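You operate a simulated robot arm through the tools that you are given. There is no shell and no other tool. Be economical: measure what you need, move in short steps, check, and stop when the job is done.

Carry out the task below with a simulated robot arm. There is one attempt and no reset: what you move stays moved.

TASK
Read the teal film on the code lamp and file it in its line's bay.
Fine: switch the lamp off at the end.
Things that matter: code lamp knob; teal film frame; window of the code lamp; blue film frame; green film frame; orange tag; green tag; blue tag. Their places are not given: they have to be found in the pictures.

It is judged by the outcome, as a careful person would: the job done as asked, and still so three seconds after it is handed in. It fails if anything else is knocked over, pushed out of place, dropped, spilled or broken.

THE ROBOT
A 7-joint arm with a two-finger parallel gripper, fixed in place. Base frame: the origin is at the foot of the arm, x ahead of it, y to its left, z up; the work surface is at about z = 0.86. Lengths are in m, angles in rad, forces in N, time in s.
With the tool pointing down near the work surface it reaches from about 0.24 to 0.68 m from the base axis. Its first joint turns from -1.152 to 1.152 rad. Payload 2.4 kg.
Tool frame: the origin (TCP) lies between the finger pads and is the grasp point; the fingertips stand 0.03 m ahead of it; z points along the fingers, y is the line along which they close. The gripper opens to 0.094 m. The fingers are 0.028 m wide and 0.01 m thick; the gripper's body (0.05 by 0.096 m) begins 0.055 m behind the TCP.
Orientation is that of the tool frame in the base frame, as a unit quaternion [w, x, y, z]. With the fingers straight down and closing along the base's y, the tool's x points along the base's -x, its y along +y and its z along -z.

THE INTERFACE
- The arm moves only by the tool apply_moves. Its argument "rows" is a list of rows, each an object (a shift or turn left out is 0, a gripper value left out holds the last) with "offset": the shift along the tool's x, y, z in units of 200 mm (1.0 is 200 mm), a list of three; "angular": the turn, a rotation vector about the tool's x, y, z in units of 120 degrees (1.0 is 120 degrees), a list of three; "grip": the finger opening in m, from 0 to 0.094. In form: [{"offset": [tx, ty, tz], "angular": [rx, ry, rz], "grip": grip}, ...]. A call has 1 to 8 rows; each row is the pose to reach, as a shift and turn from the pose commanded when the call began, along the tool's axes at that moment. A call with a number of a shift or a turn outside -1 to 1 is refused whole. A row lasts 0.2 s, in which the tool goes at most 0.05 m and 0.15 rad; a call with a longer step from one row to the next is refused whole, and so is a gripper value outside its range. A pose out of reach is approached as far as the arm can. The call stops where the force on the tool passes 40 N (or 10 N more than at its start, if that is more) or the arm is blocked; 0.2 s more then pass. The fingers move at their own pace (about 0.153 m/s each) and stop on an object; they squeeze with about 38 N. The grip force told is the motor's: it shows also when the fingers shut on nothing. Time passes only in rows, and 0.2 s behind the last, so rows that repeat a pose let the fingers close. It gives the time, the measured TCP pose, the force on the tool (base axes), the opening and the grip force at its end, in the units of the frame above (readings bear some noise).
- Cameras (640 x 400 px; columns grow to the right, rows downward): "scene" is fixed at [0.0397, 0.4863, 1.4543]; the picture's right is [-0.68, -0.74, 0.00], its down [-0.43, 0.40, -0.81] and it looks along [0.60, -0.55, -0.58] (base axes); focal length 364 px, centre (320, 200). "wrist" rides on the gripper at [-0.037, 0, -0.058] in the tool frame; the picture's right is [0.00, -1.00, 0.00], its down [0.97, 0.00, -0.24] and it looks along [0.24, 0.00, 0.97] (tool axes); focal length 218 px, centre (320, 200).
- get_image(camera): a new picture of that camera. No time passes.
- measure_at(camera, pixels): for up to 12 pixels [column, row] of the newest picture of that camera ("zoom" is the newest enlarged one), the place [x, y, z] in the base frame of the surface seen there, good to about 0.002 m, but the place of the scene camera against the robot may be out by one fixed shift of up to 0.018 m in any direction. No time passes.
- zoom(camera, box): a new picture of the part [left, top, right, bottom] of that camera's present view, enlarged. No time passes.
- job_done(): hands the job in; it is judged then, once.

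Work in short steps. Measure before you move; look again where a grasp or a placing could have gone wrong, and mend it. You have 80 turns and 54 pictures in all, those below and enlarged ones among them. Open the gripper and draw the arm clear of the work before you hand the job in, unless the task says otherwise; then end with one line.

The tools are called after ">>>" as name(argument=value, ...) on one line, values as JSON. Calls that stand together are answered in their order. apply_moves: Moves the arm, as the interface text tells. Its arguments: {"type":"object","properties":{"rows":{"type":"array","items":{"type":"object","properties":{"offset":{"type":"array","items":{"type":"number"}},"angular":{"type":"array","items":{"type":"number"}},"grip":{"type":"number"}}}}},"required":["rows"]} The other tools are called the same way: get_image (camera) takes a picture; measure_at (camera, pixels) gives the place of the surface under pixels of a picture; zoom (camera, box) takes an enlarged picture of a part of a camera's view; job_done () hands the job in.

At the start:

```text
clock: 0.0
eef_pos: [0.432, 0.1667, 1.204]
tcp_rot: [0.0, 0.0, 1.0, 0.0]
wrist_force: [0.8, 1.0, 0.5]
finger_gap: 0.0937
grip_force: 0.1
```

scene: 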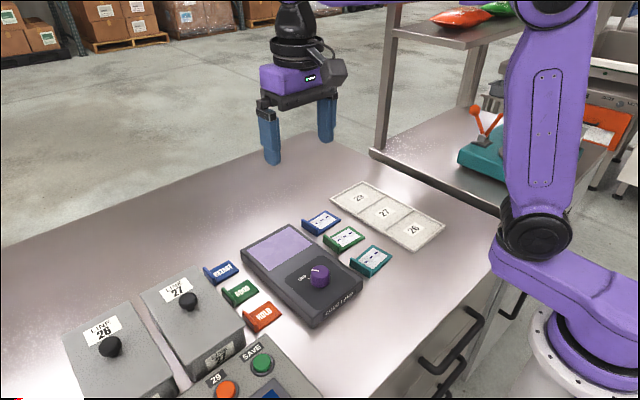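
wrist: 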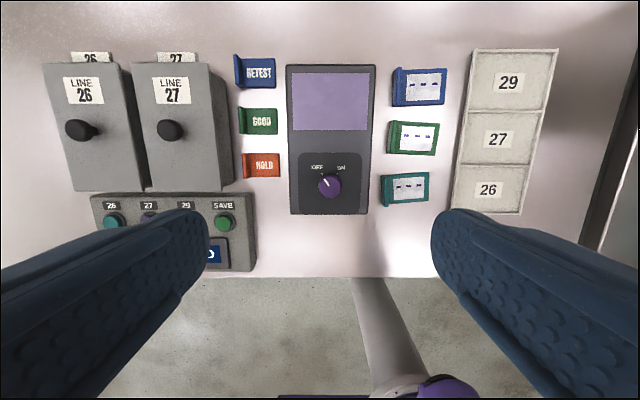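

The wrist view shows the lamp (window at 330,100, knob at 330,185), the film frames on the right, and the bays 29/27/26. I zoom in to see details and measure.

>>> zoom(camera="wrist", box=[220, 40, 460, 220])

>>> zoom(camera="scene", box=[190, 170, 450, 340])

>>> measure_at(camera="wrist", pixels=[[330, 185], [330, 100], [292, 70], [372, 70], [385, 188], [425, 188], [405, 175], [405, 202], [488, 189], [497, 140], [509, 82], [360, 160]])

```text
2.22 times, centred on (340, 130) of wrist
```

zoom: 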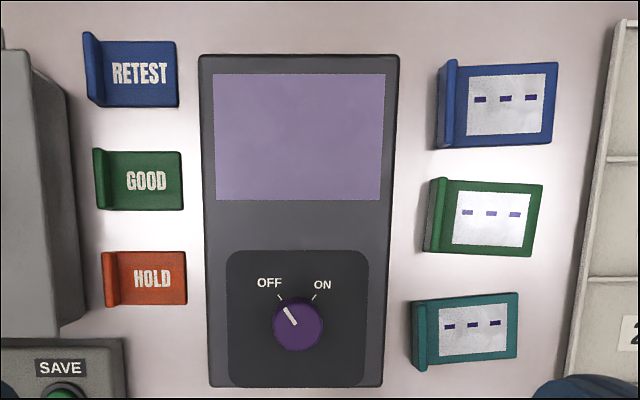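

```text
2.35 times, centred on (320, 255) of scene
```

zoom: 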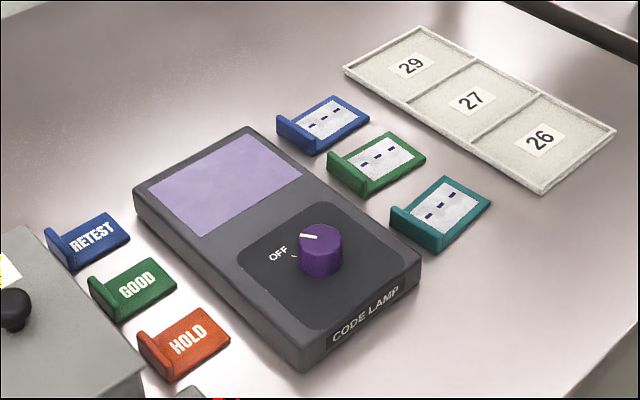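

```text
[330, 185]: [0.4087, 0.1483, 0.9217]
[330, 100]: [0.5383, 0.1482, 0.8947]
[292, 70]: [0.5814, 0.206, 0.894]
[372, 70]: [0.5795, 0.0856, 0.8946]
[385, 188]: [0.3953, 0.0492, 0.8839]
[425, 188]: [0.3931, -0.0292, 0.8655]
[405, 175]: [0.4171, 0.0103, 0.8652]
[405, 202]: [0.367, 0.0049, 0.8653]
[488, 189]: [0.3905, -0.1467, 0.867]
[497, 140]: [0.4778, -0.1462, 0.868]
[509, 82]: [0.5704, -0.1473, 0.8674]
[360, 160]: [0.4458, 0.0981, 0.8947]
```

I go above the teal frame's tab for a closer look.

>>> apply_moves(rows=[{"offset": [0.033, -0.1, 0.16]}, {"offset": [0.067, -0.2, 0.32]}, {"offset": [0.1, -0.3, 0.48]}, {"offset": [0.133, -0.4, 0.64]}, {"offset": [0.167, -0.5, 0.8]}, {"offset": [0.2, -0.6, 0.92]}, {"offset": [0.2, -0.6, 0.92]}])

>>> get_image(camera="wrist")

```text
clock: 1.6
eef_pos: [0.3928, 0.0447, 1.0208]
tcp_rot: [0.001, 0.001, 1.0, 0.0]
wrist_force: [-0.9, 0.7, -0.4]
finger_gap: 0.0942
grip_force: 0.0
```

```text
49 pictures are left
```

wrist: 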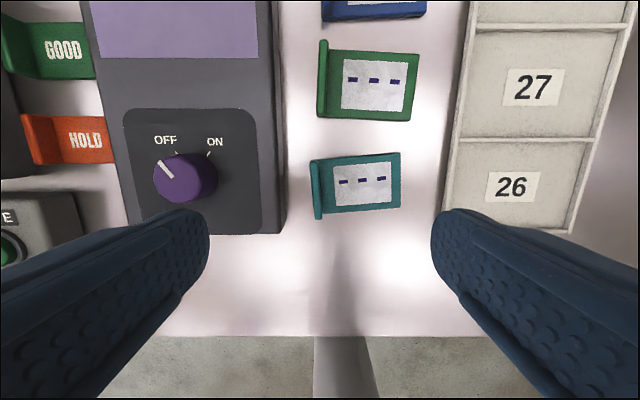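

>>> zoom(camera="wrist", box=[290, 130, 420, 230])

>>> measure_at(camera="wrist", pixels=[[313, 164], [318, 214], [316, 190], [402, 207], [399, 155], [360, 185], [335, 190], [282, 200], [185, 170], [445, 220], [570, 225], [598, 138]])

```text
4.00 times, centred on (355, 180) of wrist
```

zoom: 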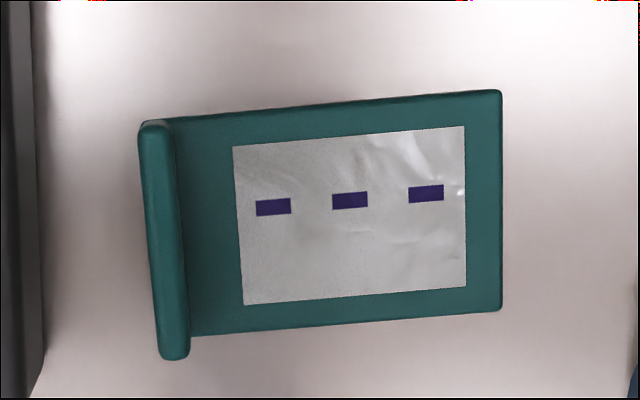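

```text
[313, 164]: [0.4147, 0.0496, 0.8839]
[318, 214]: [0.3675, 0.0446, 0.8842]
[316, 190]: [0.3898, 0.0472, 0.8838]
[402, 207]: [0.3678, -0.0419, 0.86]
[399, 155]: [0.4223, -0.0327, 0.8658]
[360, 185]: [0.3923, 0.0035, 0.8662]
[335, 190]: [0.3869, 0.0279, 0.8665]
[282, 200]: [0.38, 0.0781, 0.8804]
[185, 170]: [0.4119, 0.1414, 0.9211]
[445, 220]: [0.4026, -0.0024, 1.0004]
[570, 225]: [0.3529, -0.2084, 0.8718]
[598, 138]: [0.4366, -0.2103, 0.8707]
```

Tab runs from (0.4147,0.0496) to (0.3675,0.0446), top at z 0.884. I turn 6°, narrow the fingers to 0.03 and descend part-way to check.

>>> apply_moves(rows=[{"offset": [0.005, 0.005, 0.1], "angular": [0, 0, -0.05], "grip": 0.03}, {"offset": [0.005, 0.005, 0.3], "angular": [0, 0, -0.05], "grip": 0.03}, {"offset": [0.005, 0.005, 0.44], "angular": [0, 0, -0.05], "grip": 0.03}, {"offset": [0.005, 0.005, 0.44], "angular": [0, 0, -0.05], "grip": 0.03}])

>>> get_image(camera="wrist")

```text
clock: 2.6
eef_pos: [0.3918, 0.0459, 0.9334]
tcp_rot: [0.0, -0.053, 0.999, 0.0]
wrist_force: [0.8, 0.1, 0.0]
finger_gap: 0.0299
grip_force: 0.1
```

```text
47 pictures are left
```

wrist: 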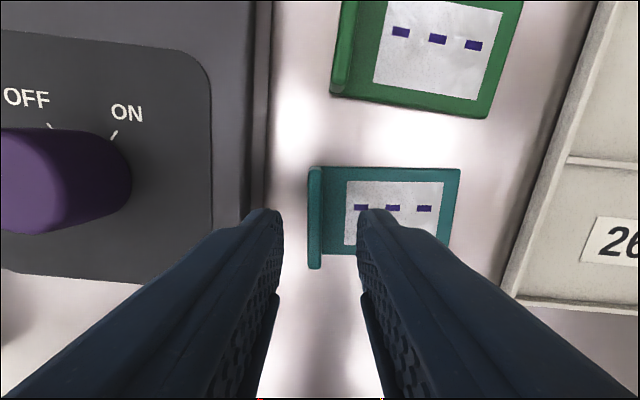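

Aligned; tab at col 315 versus finger centre 320. Shift 2 mm, descend to z≈0.900, and close.

>>> apply_moves(rows=[{"offset": [0, 0.011, 0.06]}, {"offset": [0, 0.011, 0.165]}, {"offset": [0, 0.011, 0.165]}, {"offset": [0, 0.011, 0.165], "grip": 0.0}, {"offset": [0, 0.011, 0.165], "grip": 0.0}])

>>> get_image(camera="wrist")

```text
clock: 3.8
eef_pos: [0.3901, 0.0502, 0.9001]
tcp_rot: [0.001, -0.052, 0.999, 0.0]
wrist_force: [0.7, 0.3, -0.4]
finger_gap: 0.0066
grip_force: 38.1
```

```text
46 pictures are left
```

wrist: 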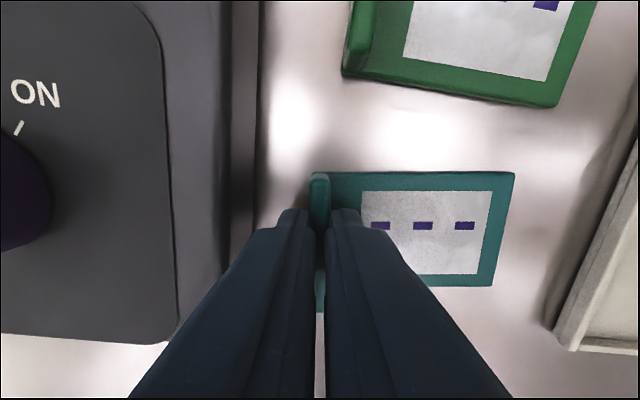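

Gripped (6.6 mm). Lift 0.1 m, then carry to above the lamp window, unrotating.

>>> apply_moves(rows=[{"offset": [0, 0, -0.1]}, {"offset": [0, 0, -0.3]}, {"offset": [0, 0, -0.5]}, {"offset": [-0.162, 0.125, -0.5]}, {"offset": [-0.324, 0.25, -0.5]}, {"offset": [-0.486, 0.375, -0.5], "angular": [0, 0, 0.025]}, {"offset": [-0.648, 0.5, -0.5], "angular": [0, 0, 0.05]}, {"offset": [-0.81, 0.624, -0.5], "angular": [0, 0, 0.05]}])

>>> get_image(camera="wrist")

>>> get_image(camera="scene")

```text
clock: 5.6
eef_pos: [0.5391, 0.1881, 1.001]
tcp_rot: [0.0, 0.001, 1.0, 0.0]
wrist_force: [0.2, 0.8, 0.1]
finger_gap: 0.0066
grip_force: 38.2
```

```text
45 pictures are left
```

wrist: 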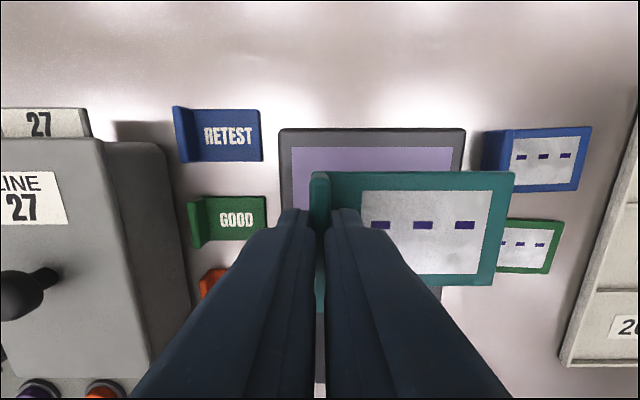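

```text
44 pictures are left
```

scene: 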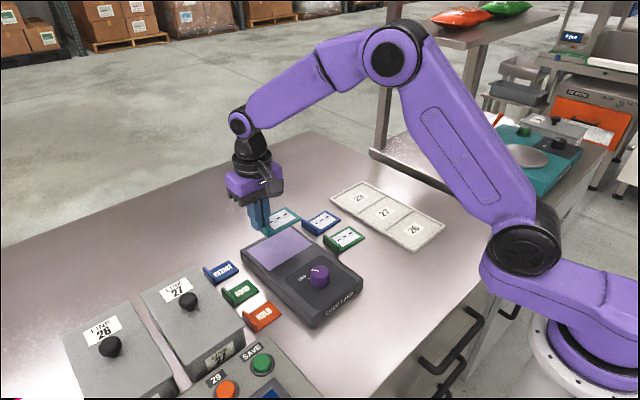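

Check window edges against the held frame.

>>> measure_at(camera="wrist", pixels=[[295, 150], [449, 150], [400, 150], [293, 195], [421, 235], [319, 180], [362, 192], [491, 192], [362, 275], [480, 275], [510, 175], [440, 310]])

```text
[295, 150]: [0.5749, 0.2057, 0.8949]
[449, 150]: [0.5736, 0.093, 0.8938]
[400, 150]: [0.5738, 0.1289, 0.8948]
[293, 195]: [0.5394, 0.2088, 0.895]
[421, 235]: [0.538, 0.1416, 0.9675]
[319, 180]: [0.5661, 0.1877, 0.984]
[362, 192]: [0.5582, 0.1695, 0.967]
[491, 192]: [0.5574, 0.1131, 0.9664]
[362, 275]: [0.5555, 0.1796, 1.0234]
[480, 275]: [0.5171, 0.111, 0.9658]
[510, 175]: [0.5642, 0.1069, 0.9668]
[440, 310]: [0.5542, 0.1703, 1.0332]
```

Film centre (0.537,0.141), window centre about (0.535,0.1495): shift +8 mm in y, lower 66 mm, and look before releasing.

>>> apply_moves(rows=[{"offset": [0.01, 0.04, 0.1]}, {"offset": [0.01, 0.04, 0.25]}, {"offset": [0.01, 0.04, 0.32]}, {"offset": [0.01, 0.04, 0.33]}, {"offset": [0.01, 0.04, 0.33]}])

>>> get_image(camera="wrist")

```text
clock: 6.8
eef_pos: [0.538, 0.198, 0.9339]
tcp_rot: [0.001, 0.001, 1.0, 0.0]
wrist_force: [-4.0, -1.4, 19.9]
finger_gap: 0.0066
grip_force: 38.3
```

```text
43 pictures are left
```

wrist: 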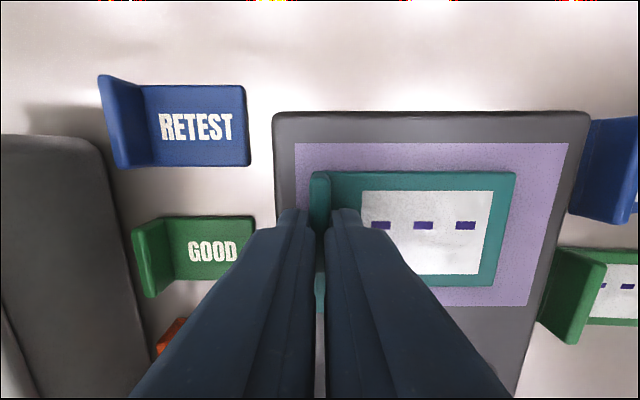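

It rests on the window (20 N contact). I ease up 1 mm, open to 0.03 and rise.

>>> apply_moves(rows=[{"offset": [0, 0, -0.006]}, {"offset": [0, 0, -0.006], "grip": 0.03}, {"offset": [0, 0, -0.006], "grip": 0.03}, {"offset": [0, 0, -0.2], "grip": 0.03}, {"offset": [0, 0, -0.4], "grip": 0.03}, {"offset": [0.2, -0.08, -0.5], "grip": 0.04}, {"offset": [0.4, -0.16, -0.5], "grip": 0.05}, {"offset": [0.6, -0.245, -0.5], "grip": 0.05}])

>>> get_image(camera="wrist")

```text
clock: 8.6
eef_pos: [0.4165, 0.1497, 1.0335]
tcp_rot: [0.0, -0.001, 1.0, 0.001]
wrist_force: [-0.8, 0.2, 1.0]
finger_gap: 0.0501
grip_force: 0.1
```

```text
42 pictures are left
```

wrist: 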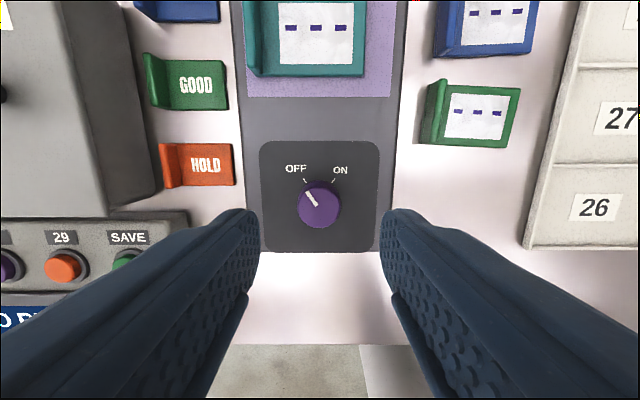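

>>> zoom(camera="wrist", box=[260, 145, 380, 245])

>>> measure_at(camera="wrist", pixels=[[320, 198], [301, 200], [337, 200], [318, 184], [314, 206], [307, 194], [305, 181], [333, 181], [320, 218], [270, 230]])

```text
4.00 times, centred on (320, 195) of wrist
```

zoom: 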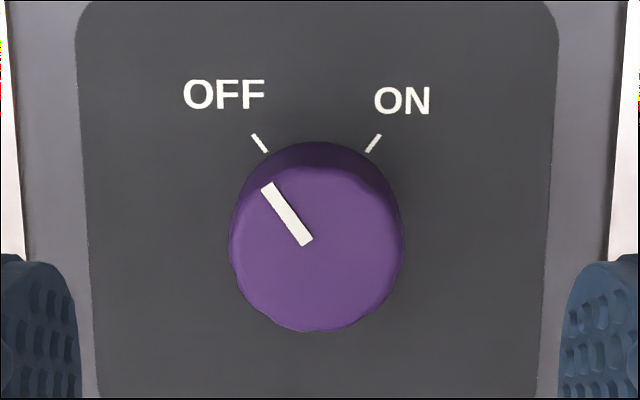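

```text
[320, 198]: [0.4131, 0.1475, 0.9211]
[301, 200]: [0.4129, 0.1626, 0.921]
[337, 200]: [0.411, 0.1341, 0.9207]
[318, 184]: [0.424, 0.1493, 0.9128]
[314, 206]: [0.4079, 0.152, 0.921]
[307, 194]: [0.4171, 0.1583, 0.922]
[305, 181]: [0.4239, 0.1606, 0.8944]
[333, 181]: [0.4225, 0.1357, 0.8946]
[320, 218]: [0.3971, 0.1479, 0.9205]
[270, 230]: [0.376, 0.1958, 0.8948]
```

Knob centre ≈ (0.407,0.1485), top z 0.921, ticks at ±37°. I pre-rotate −37° and come down around the knob.

>>> apply_moves(rows=[{"offset": [0.047, -0.005, 0.05], "angular": [0, 0, -0.065], "grip": 0.055}, {"offset": [0.047, -0.005, 0.1], "angular": [0, 0, -0.13], "grip": 0.055}, {"offset": [0.047, -0.005, 0.15], "angular": [0, 0, -0.195], "grip": 0.055}, {"offset": [0.047, -0.005, 0.2], "angular": [0, 0, -0.26], "grip": 0.055}, {"offset": [0.047, -0.005, 0.25], "angular": [0, 0, -0.308], "grip": 0.055}, {"offset": [0.047, -0.005, 0.25], "angular": [0, 0, -0.308], "grip": 0.055}])

>>> get_image(camera="wrist")

```text
clock: 10.0
eef_pos: [0.4074, 0.1483, 0.9845]
tcp_rot: [-0.001, -0.318, 0.948, 0.0]
wrist_force: [-0.1, -0.4, 0.1]
finger_gap: 0.0552
grip_force: 0.2
```

```text
40 pictures are left
```

wrist: 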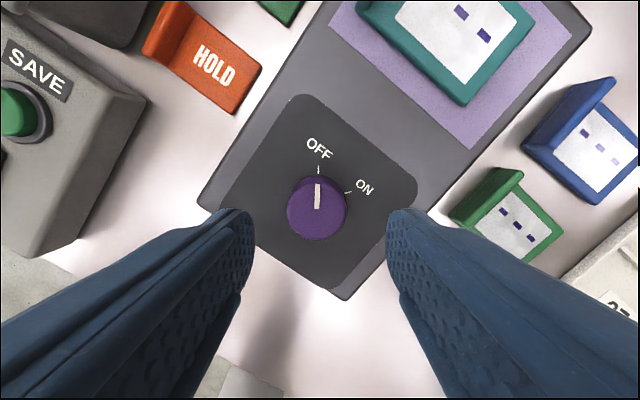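

Aligned with the OFF mark. Descend and grip the knob.

>>> apply_moves(rows=[{"offset": [0, 0, 0.13]}, {"offset": [0, 0, 0.262]}, {"offset": [0, 0, 0.262]}, {"offset": [0, 0, 0.262], "grip": 0.0}, {"offset": [0, 0, 0.262], "grip": 0.0}])

```text
clock: 11.2
eef_pos: [0.407, 0.1502, 0.9308]
tcp_rot: [-0.001, -0.318, 0.948, 0.0]
wrist_force: [-12.6, 18.7, -3.6]
finger_gap: 0.037
grip_force: 44.6
```

Gripped with ~22 N side force along +tool y; I relieve by 1.5 mm.

>>> apply_moves(rows=[{"offset": [0, 0.0075, 0], "grip": 0.0}, {"offset": [0, 0.0075, 0], "grip": 0.0}])

```text
clock: 11.8
eef_pos: [0.4056, 0.1514, 0.9303]
tcp_rot: [-0.001, -0.318, 0.948, 0.0]
wrist_force: [-13.9, 16.7, -7.6]
finger_gap: 0.0371
grip_force: 45.0
```

>>> get_image(camera="wrist")

```text
39 pictures are left
```

wrist: 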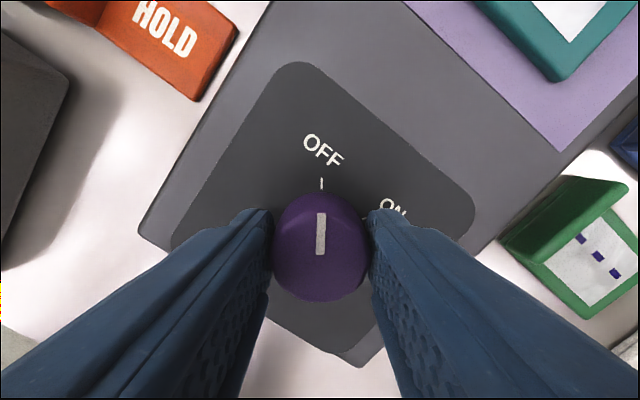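

The left (+y) finger touches while the right has a small gap, so shift further +y.

>>> apply_moves(rows=[{"offset": [0, 0.008, 0], "grip": 0.0}, {"offset": [0, 0.015, 0], "grip": 0.0}, {"offset": [0, 0.015, 0], "grip": 0.0}])

```text
clock: 12.6
eef_pos: [0.4068, 0.1498, 0.9301]
tcp_rot: [0.001, -0.315, 0.949, 0.0]
wrist_force: [7.9, -0.6, -27.1]
finger_gap: 0.0372
grip_force: 44.8
```

Side force relieved; now rotate clockwise toward ON in small steps.

>>> apply_moves(rows=[{"offset": [0, 0, 0.005], "angular": [0, 0, 0.05]}, {"offset": [0, 0, 0.005], "angular": [0, 0, 0.1]}, {"offset": [0, 0, 0.005], "angular": [0, 0, 0.15]}, {"offset": [0, 0, 0.005], "angular": [0, 0, 0.2]}])

>>> get_image(camera="wrist")

```text
clock: 13.6
eef_pos: [0.4066, 0.151, 0.9302]
tcp_rot: [0.002, -0.11, 0.994, 0.001]
wrist_force: [20.6, -23.8, -0.9]
finger_gap: 0.0369
grip_force: 44.5
```

```text
38 pictures are left
```

wrist: 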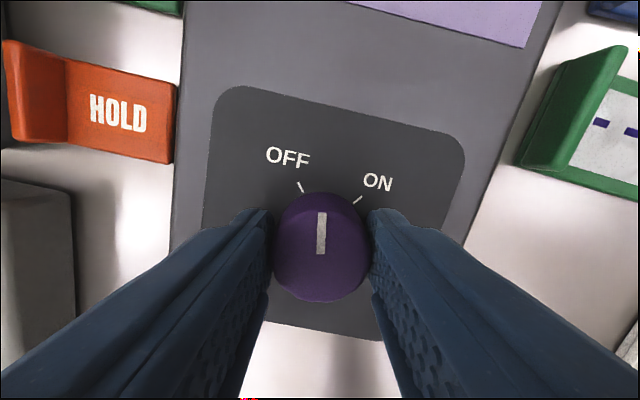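

The knob turns with the fingers; I correct ~1.5 mm sideways and continue rotating.

>>> apply_moves(rows=[{"offset": [-0.004, -0.008, 0]}, {"offset": [-0.004, -0.008, 0], "angular": [0, 0, 0.06]}, {"offset": [-0.004, -0.008, 0], "angular": [0, 0, 0.12]}, {"offset": [-0.004, -0.008, 0], "angular": [0, 0, 0.18]}, {"offset": [-0.004, -0.008, 0], "angular": [0, 0, 0.24]}, {"offset": [-0.004, -0.008, 0], "angular": [0, 0, 0.3]}])

>>> get_image(camera="wrist")

```text
clock: 15.0
eef_pos: [0.4058, 0.1488, 0.9306]
tcp_rot: [0.0, 0.202, 0.979, 0.001]
wrist_force: [13.1, -22.0, 24.6]
finger_gap: 0.0372
grip_force: 44.8
```

```text
37 pictures are left
```

wrist: 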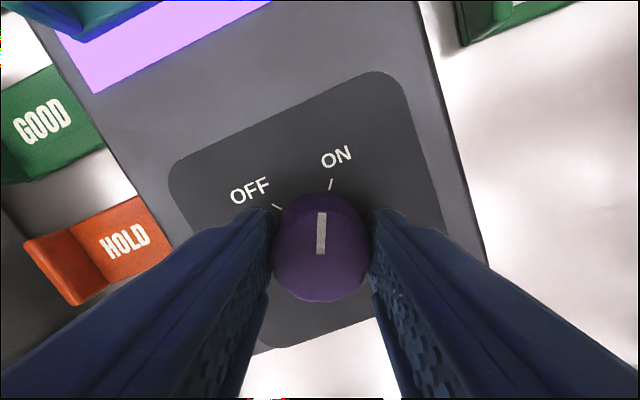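

The window has lit up. I turn the last ~12° to the ON mark and then open.

>>> apply_moves(rows=[{"angular": [0, 0, 0.06]}, {"angular": [0, 0, 0.11]}, {"angular": [0, 0, 0.11]}, {"angular": [0, 0, 0.11], "grip": 0.055}, {"angular": [0, 0, 0.11], "grip": 0.055}, {"angular": [0, 0, 0.11], "offset": [0, 0, -0.2]}, {"angular": [0, 0, 0.11], "offset": [0, 0, -0.4]}])

>>> get_image(camera="wrist")

>>> zoom(camera="scene", box=[230, 210, 330, 272])

```text
clock: 16.6
eef_pos: [0.4045, 0.1494, 1.0088]
tcp_rot: [0.0, 0.311, 0.95, 0.0]
wrist_force: [0.1, -0.2, -0.2]
finger_gap: 0.055
grip_force: 0.1
```

```text
36 pictures are left
```

wrist: 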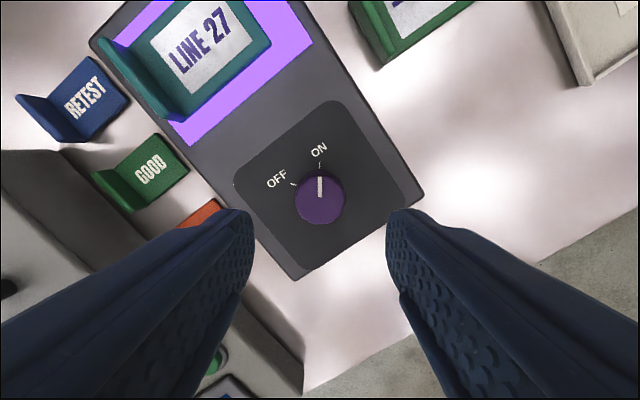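

```text
6.40 times, centred on (280, 241) of scene
```

zoom: 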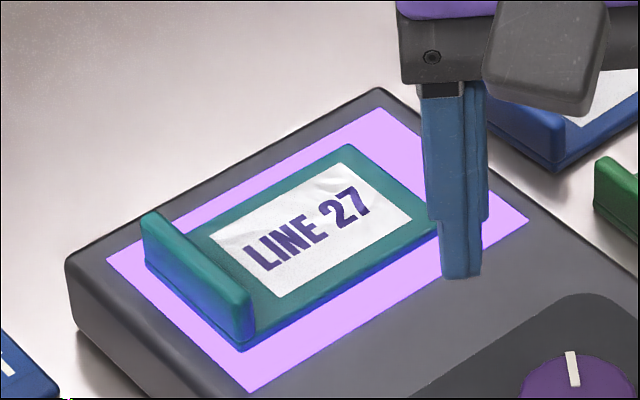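

The film reads LINE 27. I go back above the film's tab, rotating back to square.

>>> apply_moves(rows=[{"offset": [0, 0, -0.1], "angular": [0, 0, -0.06], "grip": 0.03}, {"offset": [-0.1, 0.15, -0.1], "angular": [0, 0, -0.12], "grip": 0.03}, {"offset": [-0.2, 0.3, -0.1], "angular": [0, 0, -0.18], "grip": 0.03}, {"offset": [-0.3, 0.45, -0.1], "angular": [0, 0, -0.24], "grip": 0.03}, {"offset": [-0.395, 0.59, -0.1], "angular": [0, 0, -0.302], "grip": 0.03}, {"offset": [-0.395, 0.59, 0.1], "angular": [0, 0, -0.302], "grip": 0.03}, {"offset": [-0.395, 0.59, 0.2], "angular": [0, 0, -0.302], "grip": 0.03}])

>>> get_image(camera="wrist")

```text
clock: 18.2
eef_pos: [0.5384, 0.1994, 0.97]
tcp_rot: [-0.001, 0.0, 1.0, 0.0]
wrist_force: [0.6, -0.4, -0.5]
finger_gap: 0.0301
grip_force: 0.1
```

```text
34 pictures are left
```

wrist: 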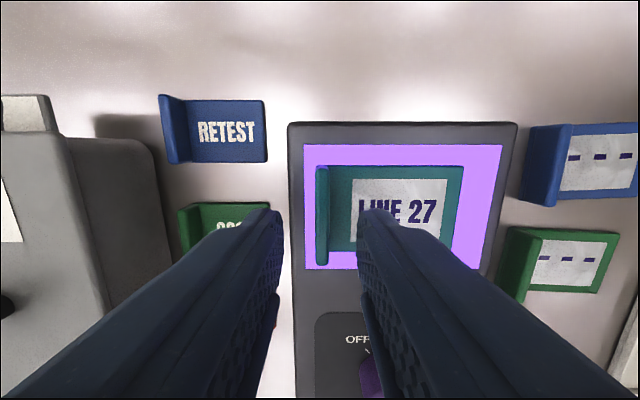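

Centred on the tab. Descend, grip, and lift.

>>> apply_moves(rows=[{"offset": [0, 0, 0.1]}, {"offset": [0, 0, 0.172]}, {"offset": [0, 0, 0.172]}, {"offset": [0, 0, 0.172], "grip": 0.0}, {"offset": [0, 0, 0.172], "grip": 0.0}, {"offset": [0, 0, 0.0], "grip": 0.0}, {"offset": [0, 0, -0.2], "grip": 0.0}, {"offset": [0, 0, -0.25], "grip": 0.0}])

>>> get_image(camera="wrist")

```text
clock: 20.0
eef_pos: [0.5409, 0.1985, 1.0211]
tcp_rot: [0.0, 0.001, 1.0, 0.0]
wrist_force: [0.6, 0.7, -0.4]
finger_gap: 0.0065
grip_force: 38.2
```

```text
33 pictures are left
```

wrist: 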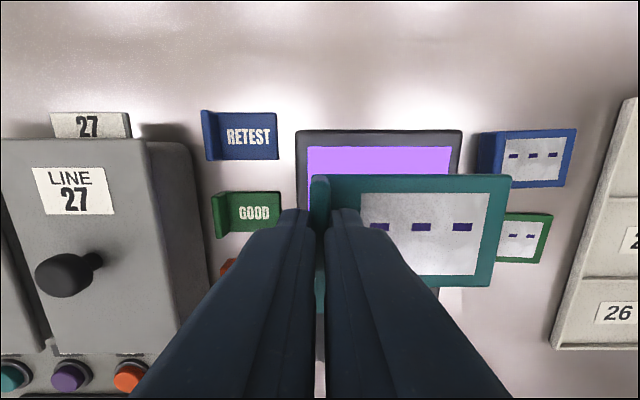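

Held. Carry toward bay 27 at (0.478,−0.147), in two calls.

>>> apply_moves(rows=[{"offset": [0.05, -0.2, 0]}, {"offset": [0.1, -0.4, 0]}, {"offset": [0.15, -0.6, 0]}, {"offset": [0.2, -0.8, 0]}, {"offset": [0.25, -1.0, 0]}])

>>> apply_moves(rows=[{"offset": [0.03, -0.18, 0]}, {"offset": [0.065, -0.36, 0]}, {"offset": [0.065, -0.53, 0]}, {"offset": [0.065, -0.53, 0]}])

>>> get_image(camera="wrist")

```text
clock: 21.2
eef_pos: [0.4884, -0.0023, 1.0202]
tcp_rot: [0.0, 0.0, 1.0, 0.0]
wrist_force: [0.0, 0.1, -0.6]
finger_gap: 0.0068
grip_force: 38.3
```

```text
clock: 22.2
eef_pos: [0.4761, -0.1073, 1.02]
tcp_rot: [0.0, -0.001, 1.0, 0.001]
wrist_force: [0.3, 0.3, -0.4]
finger_gap: 0.0066
grip_force: 38.3
```

```text
32 pictures are left
```

wrist: 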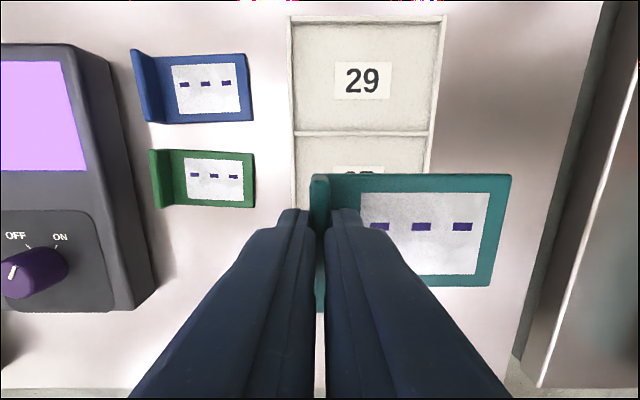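

Measure bay 27's walls and the held frame.

>>> measure_at(camera="wrist", pixels=[[293, 70], [360, 133], [429, 160], [298, 170], [305, 155], [420, 155], [421, 235], [316, 200], [510, 178], [490, 280], [438, 80], [493, 198]])

>>> zoom(camera="scene", box=[300, 130, 460, 260])

```text
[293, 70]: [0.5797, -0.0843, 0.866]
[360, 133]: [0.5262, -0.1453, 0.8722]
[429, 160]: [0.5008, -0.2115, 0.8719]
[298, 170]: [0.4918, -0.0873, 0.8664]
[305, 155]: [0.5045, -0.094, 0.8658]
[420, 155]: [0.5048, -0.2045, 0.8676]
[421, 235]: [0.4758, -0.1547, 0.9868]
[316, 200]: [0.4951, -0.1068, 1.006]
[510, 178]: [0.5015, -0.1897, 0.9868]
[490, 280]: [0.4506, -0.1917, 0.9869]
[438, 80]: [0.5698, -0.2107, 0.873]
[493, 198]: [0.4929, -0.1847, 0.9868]
```

```text
3.08 times, centred on (380, 195) of scene
```

zoom: 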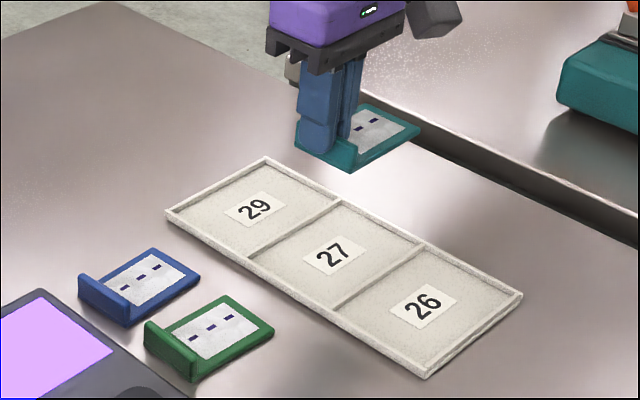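

Bay 27 centre ≈ (0.4795,−0.149), floor 0.867. Shift 3 mm in x and lower gently to z≈0.907.

>>> apply_moves(rows=[{"offset": [-0.015, -0.007, 0.2]}, {"offset": [-0.015, -0.007, 0.4]}, {"offset": [-0.015, -0.007, 0.52]}, {"offset": [-0.015, -0.007, 0.55]}, {"offset": [-0.015, -0.007, 0.562]}, {"offset": [-0.015, -0.007, 0.562]}])

>>> get_image(camera="wrist")

```text
clock: 23.6
eef_pos: [0.4798, -0.1073, 0.9091]
tcp_rot: [0.0, 0.0, 1.0, 0.0]
wrist_force: [0.6, 0.0, -0.7]
finger_gap: 0.0067
grip_force: 37.8
```

```text
30 pictures are left
```

wrist: 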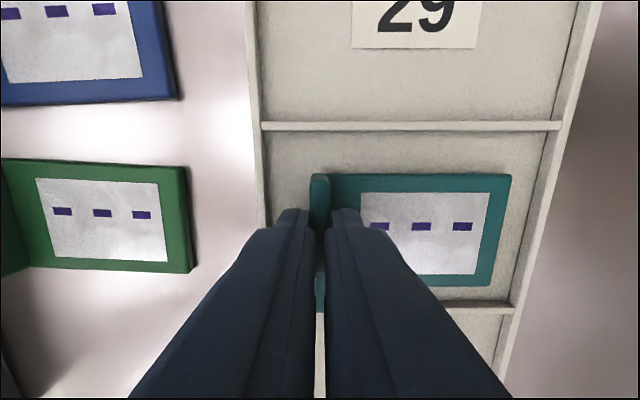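

It's inside bay 27 but not yet in contact. Lower slowly.

>>> apply_moves(rows=[{"offset": [0, 0, 0.005]}, {"offset": [0, 0, 0.01]}, {"offset": [0, 0, 0.01]}])

```text
clock: 24.4
eef_pos: [0.4793, -0.1075, 0.907]
tcp_rot: [0.002, 0.0, 1.0, 0.001]
wrist_force: [-4.6, 1.8, 32.9]
finger_gap: 0.0066
grip_force: 37.9
```

Contact. Ease up 1 mm, open to 0.024 and rise straight up.

>>> apply_moves(rows=[{"offset": [0, 0, -0.007]}, {"offset": [0, 0, -0.007], "grip": 0.024}, {"offset": [0, 0, -0.007], "grip": 0.024}, {"offset": [0, 0, -0.15], "grip": 0.024}, {"offset": [0, 0, -0.35], "grip": 0.024}, {"offset": [0, 0, -0.55], "grip": 0.024}])

>>> get_image(camera="wrist")

>>> zoom(camera="scene", box=[230, 170, 450, 340])

```text
clock: 25.8
eef_pos: [0.4774, -0.1072, 1.0174]
tcp_rot: [-0.001, 0.0, 1.0, 0.0]
wrist_force: [-0.5, 0.7, 0.3]
finger_gap: 0.0241
grip_force: 0.1
```

```text
29 pictures are left
```

wrist: 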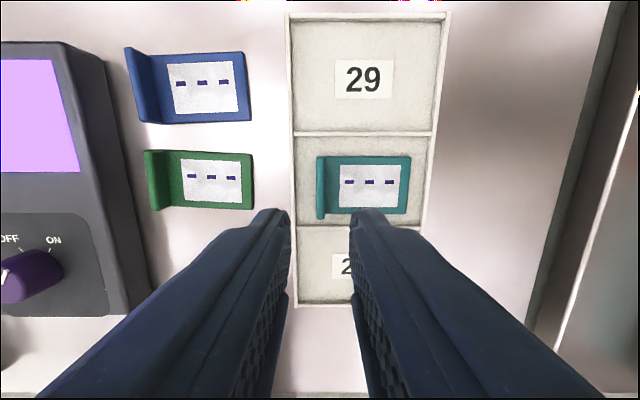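

```text
2.35 times, centred on (340, 255) of scene
```

zoom: 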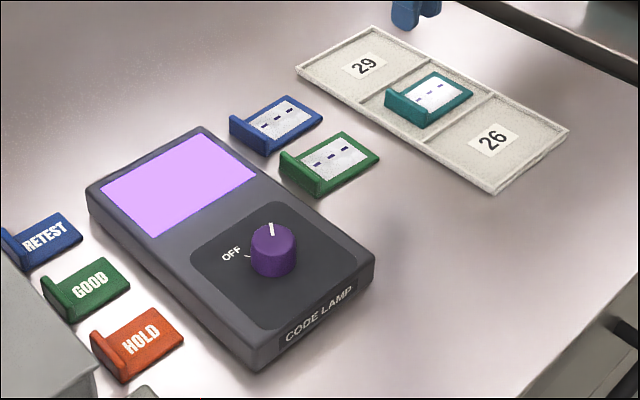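

Film is in bay 27. Now travel back to the knob, pre-rotating to the ON angle.

>>> apply_moves(rows=[{"offset": [0.0, 0.2, -0.05], "grip": 0.055}, {"offset": [0.1, 0.4, -0.05], "angular": [0, 0, 0.05]}, {"offset": [0.18, 0.6, -0.05], "angular": [0, 0, 0.11]}, {"offset": [0.26, 0.8, -0.05], "angular": [0, 0, 0.17]}, {"offset": [0.3, 0.9, -0.05], "angular": [0, 0, 0.23]}, {"offset": [0.33, 0.99, -0.05], "angular": [0, 0, 0.28]}, {"offset": [0.33, 0.99, -0.05], "angular": [0, 0, 0.305]}, {"offset": [0.33, 0.99, -0.05], "angular": [0, 0, 0.305]}])

```text
clock: 27.6
eef_pos: [0.4146, 0.0895, 1.0269]
tcp_rot: [-0.001, 0.315, 0.949, 0.0]
wrist_force: [-0.8, 0.0, -0.2]
finger_gap: 0.055
grip_force: 0.1
```

>>> apply_moves(rows=[{"offset": [0.11, 0.11, 0.0]}, {"offset": [0.2155, 0.217, 0.1]}, {"offset": [0.2155, 0.217, 0.21]}, {"offset": [0.2155, 0.217, 0.21]}])

>>> get_image(camera="wrist")

```text
clock: 28.6
eef_pos: [0.4069, 0.15, 0.983]
tcp_rot: [0.0, 0.314, 0.95, 0.0]
wrist_force: [0.2, -0.2, -0.1]
finger_gap: 0.0552
grip_force: 0.1
```

```text
27 pictures are left
```

wrist: 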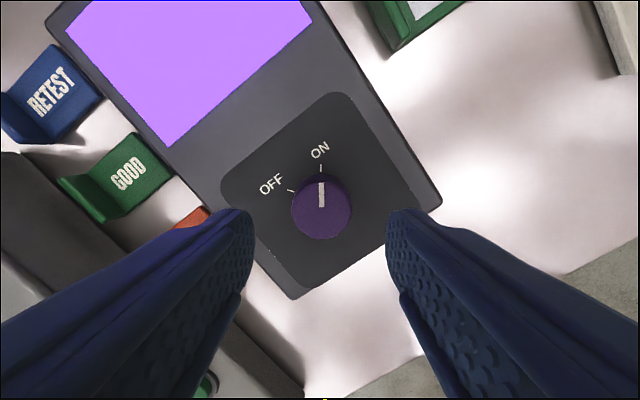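

Aligned with ON (pointer straight up at col 321). Descend and grip.

>>> apply_moves(rows=[{"offset": [0, 0, 0.13]}, {"offset": [0, 0, 0.26]}, {"offset": [0, 0, 0.26]}, {"offset": [0, 0, 0.26], "grip": 0.0}, {"offset": [0, 0, 0.26], "grip": 0.0}])

```text
clock: 29.8
eef_pos: [0.4056, 0.1498, 0.931]
tcp_rot: [0.0, 0.314, 0.949, 0.001]
wrist_force: [1.9, 2.8, -10.3]
finger_gap: 0.0368
grip_force: 45.4
```

Well centred. Rotate counter-clockwise toward OFF.

>>> apply_moves(rows=[{"angular": [0, 0, -0.06]}, {"angular": [0, 0, -0.12]}, {"angular": [0, 0, -0.18]}, {"angular": [0, 0, -0.24]}, {"angular": [0, 0, -0.3]}, {"angular": [0, 0, -0.36]}, {"angular": [0, 0, -0.42]}, {"angular": [0, 0, -0.48]}])

>>> get_image(camera="wrist")

```text
clock: 31.6
eef_pos: [0.4051, 0.1486, 0.9322]
tcp_rot: [0.0, -0.183, 0.983, 0.0]
wrist_force: [1.4, -4.3, -8.2]
finger_gap: 0.0369
grip_force: 45.3
```

```text
26 pictures are left
```

wrist: 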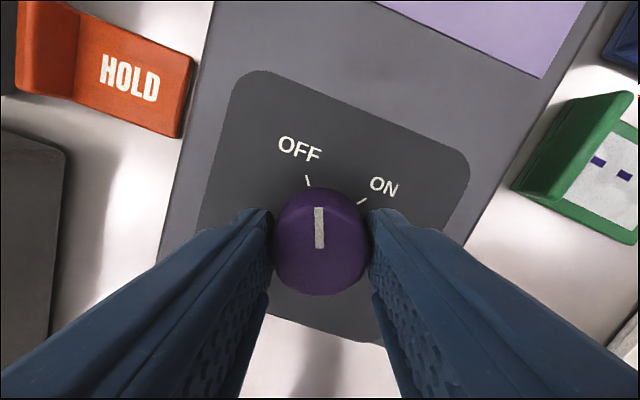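

Lamp is dark; finish the remaining ~16° to the OFF mark, release, and rise clear.

>>> apply_moves(rows=[{"angular": [0, 0, -0.065]}, {"angular": [0, 0, -0.13]}, {"angular": [0, 0, -0.13]}, {"angular": [0, 0, -0.13], "grip": 0.055}, {"angular": [0, 0, -0.13], "grip": 0.055}, {"angular": [0, 0, -0.13], "offset": [0, 0, -0.22]}, {"angular": [0, 0, -0.13], "offset": [0, 0, -0.45]}, {"angular": [0, 0, -0.13], "offset": [0, 0, -0.68]}])

>>> get_image(camera="wrist")

>>> get_image(camera="scene")

```text
clock: 33.4
eef_pos: [0.4037, 0.1491, 1.0686]
tcp_rot: [-0.001, -0.314, 0.95, 0.0]
wrist_force: [-0.2, -0.5, 0.7]
finger_gap: 0.0551
grip_force: 0.1
```

```text
25 pictures are left
```

wrist: 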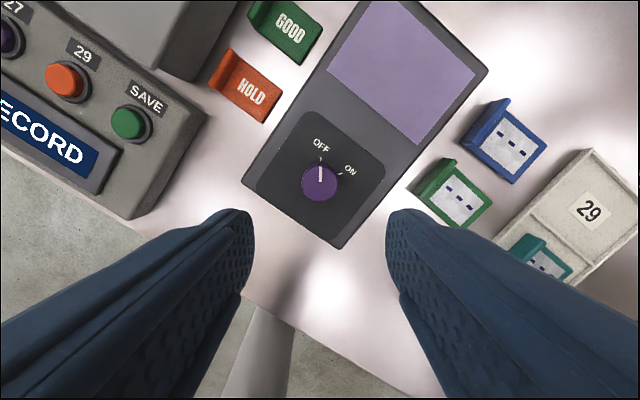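

```text
24 pictures are left
```

scene: 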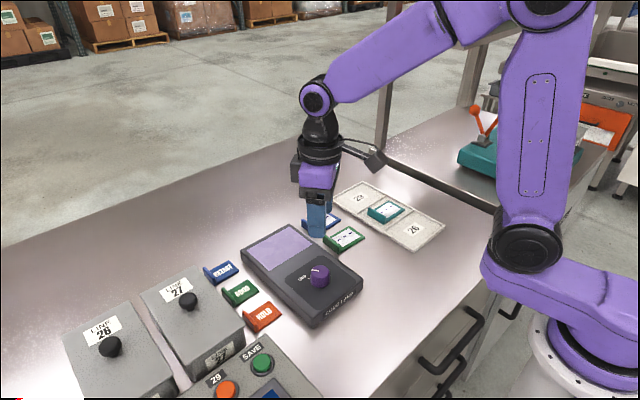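

Lamp is off and the film sits in bay 27. I rise a bit more with the gripper open, then hand in.

>>> apply_moves(rows=[{"offset": [0, 0, -0.2], "grip": 0.094}, {"offset": [0, 0, -0.4], "grip": 0.094}, {"offset": [0, 0, -0.5], "grip": 0.094}])

>>> job_done()

```text
clock: 34.2
eef_pos: [0.4043, 0.1499, 1.1672]
tcp_rot: [-0.001, -0.314, 0.949, 0.0]
wrist_force: [0.0, -0.3, 0.0]
finger_gap: 0.0939
grip_force: 0.1
```

```text
The job is handed in.
```

The teal film read LINE 27 on the code lamp; I filed it in bay 27, switched the lamp off, and left the arm clear with the gripper open.
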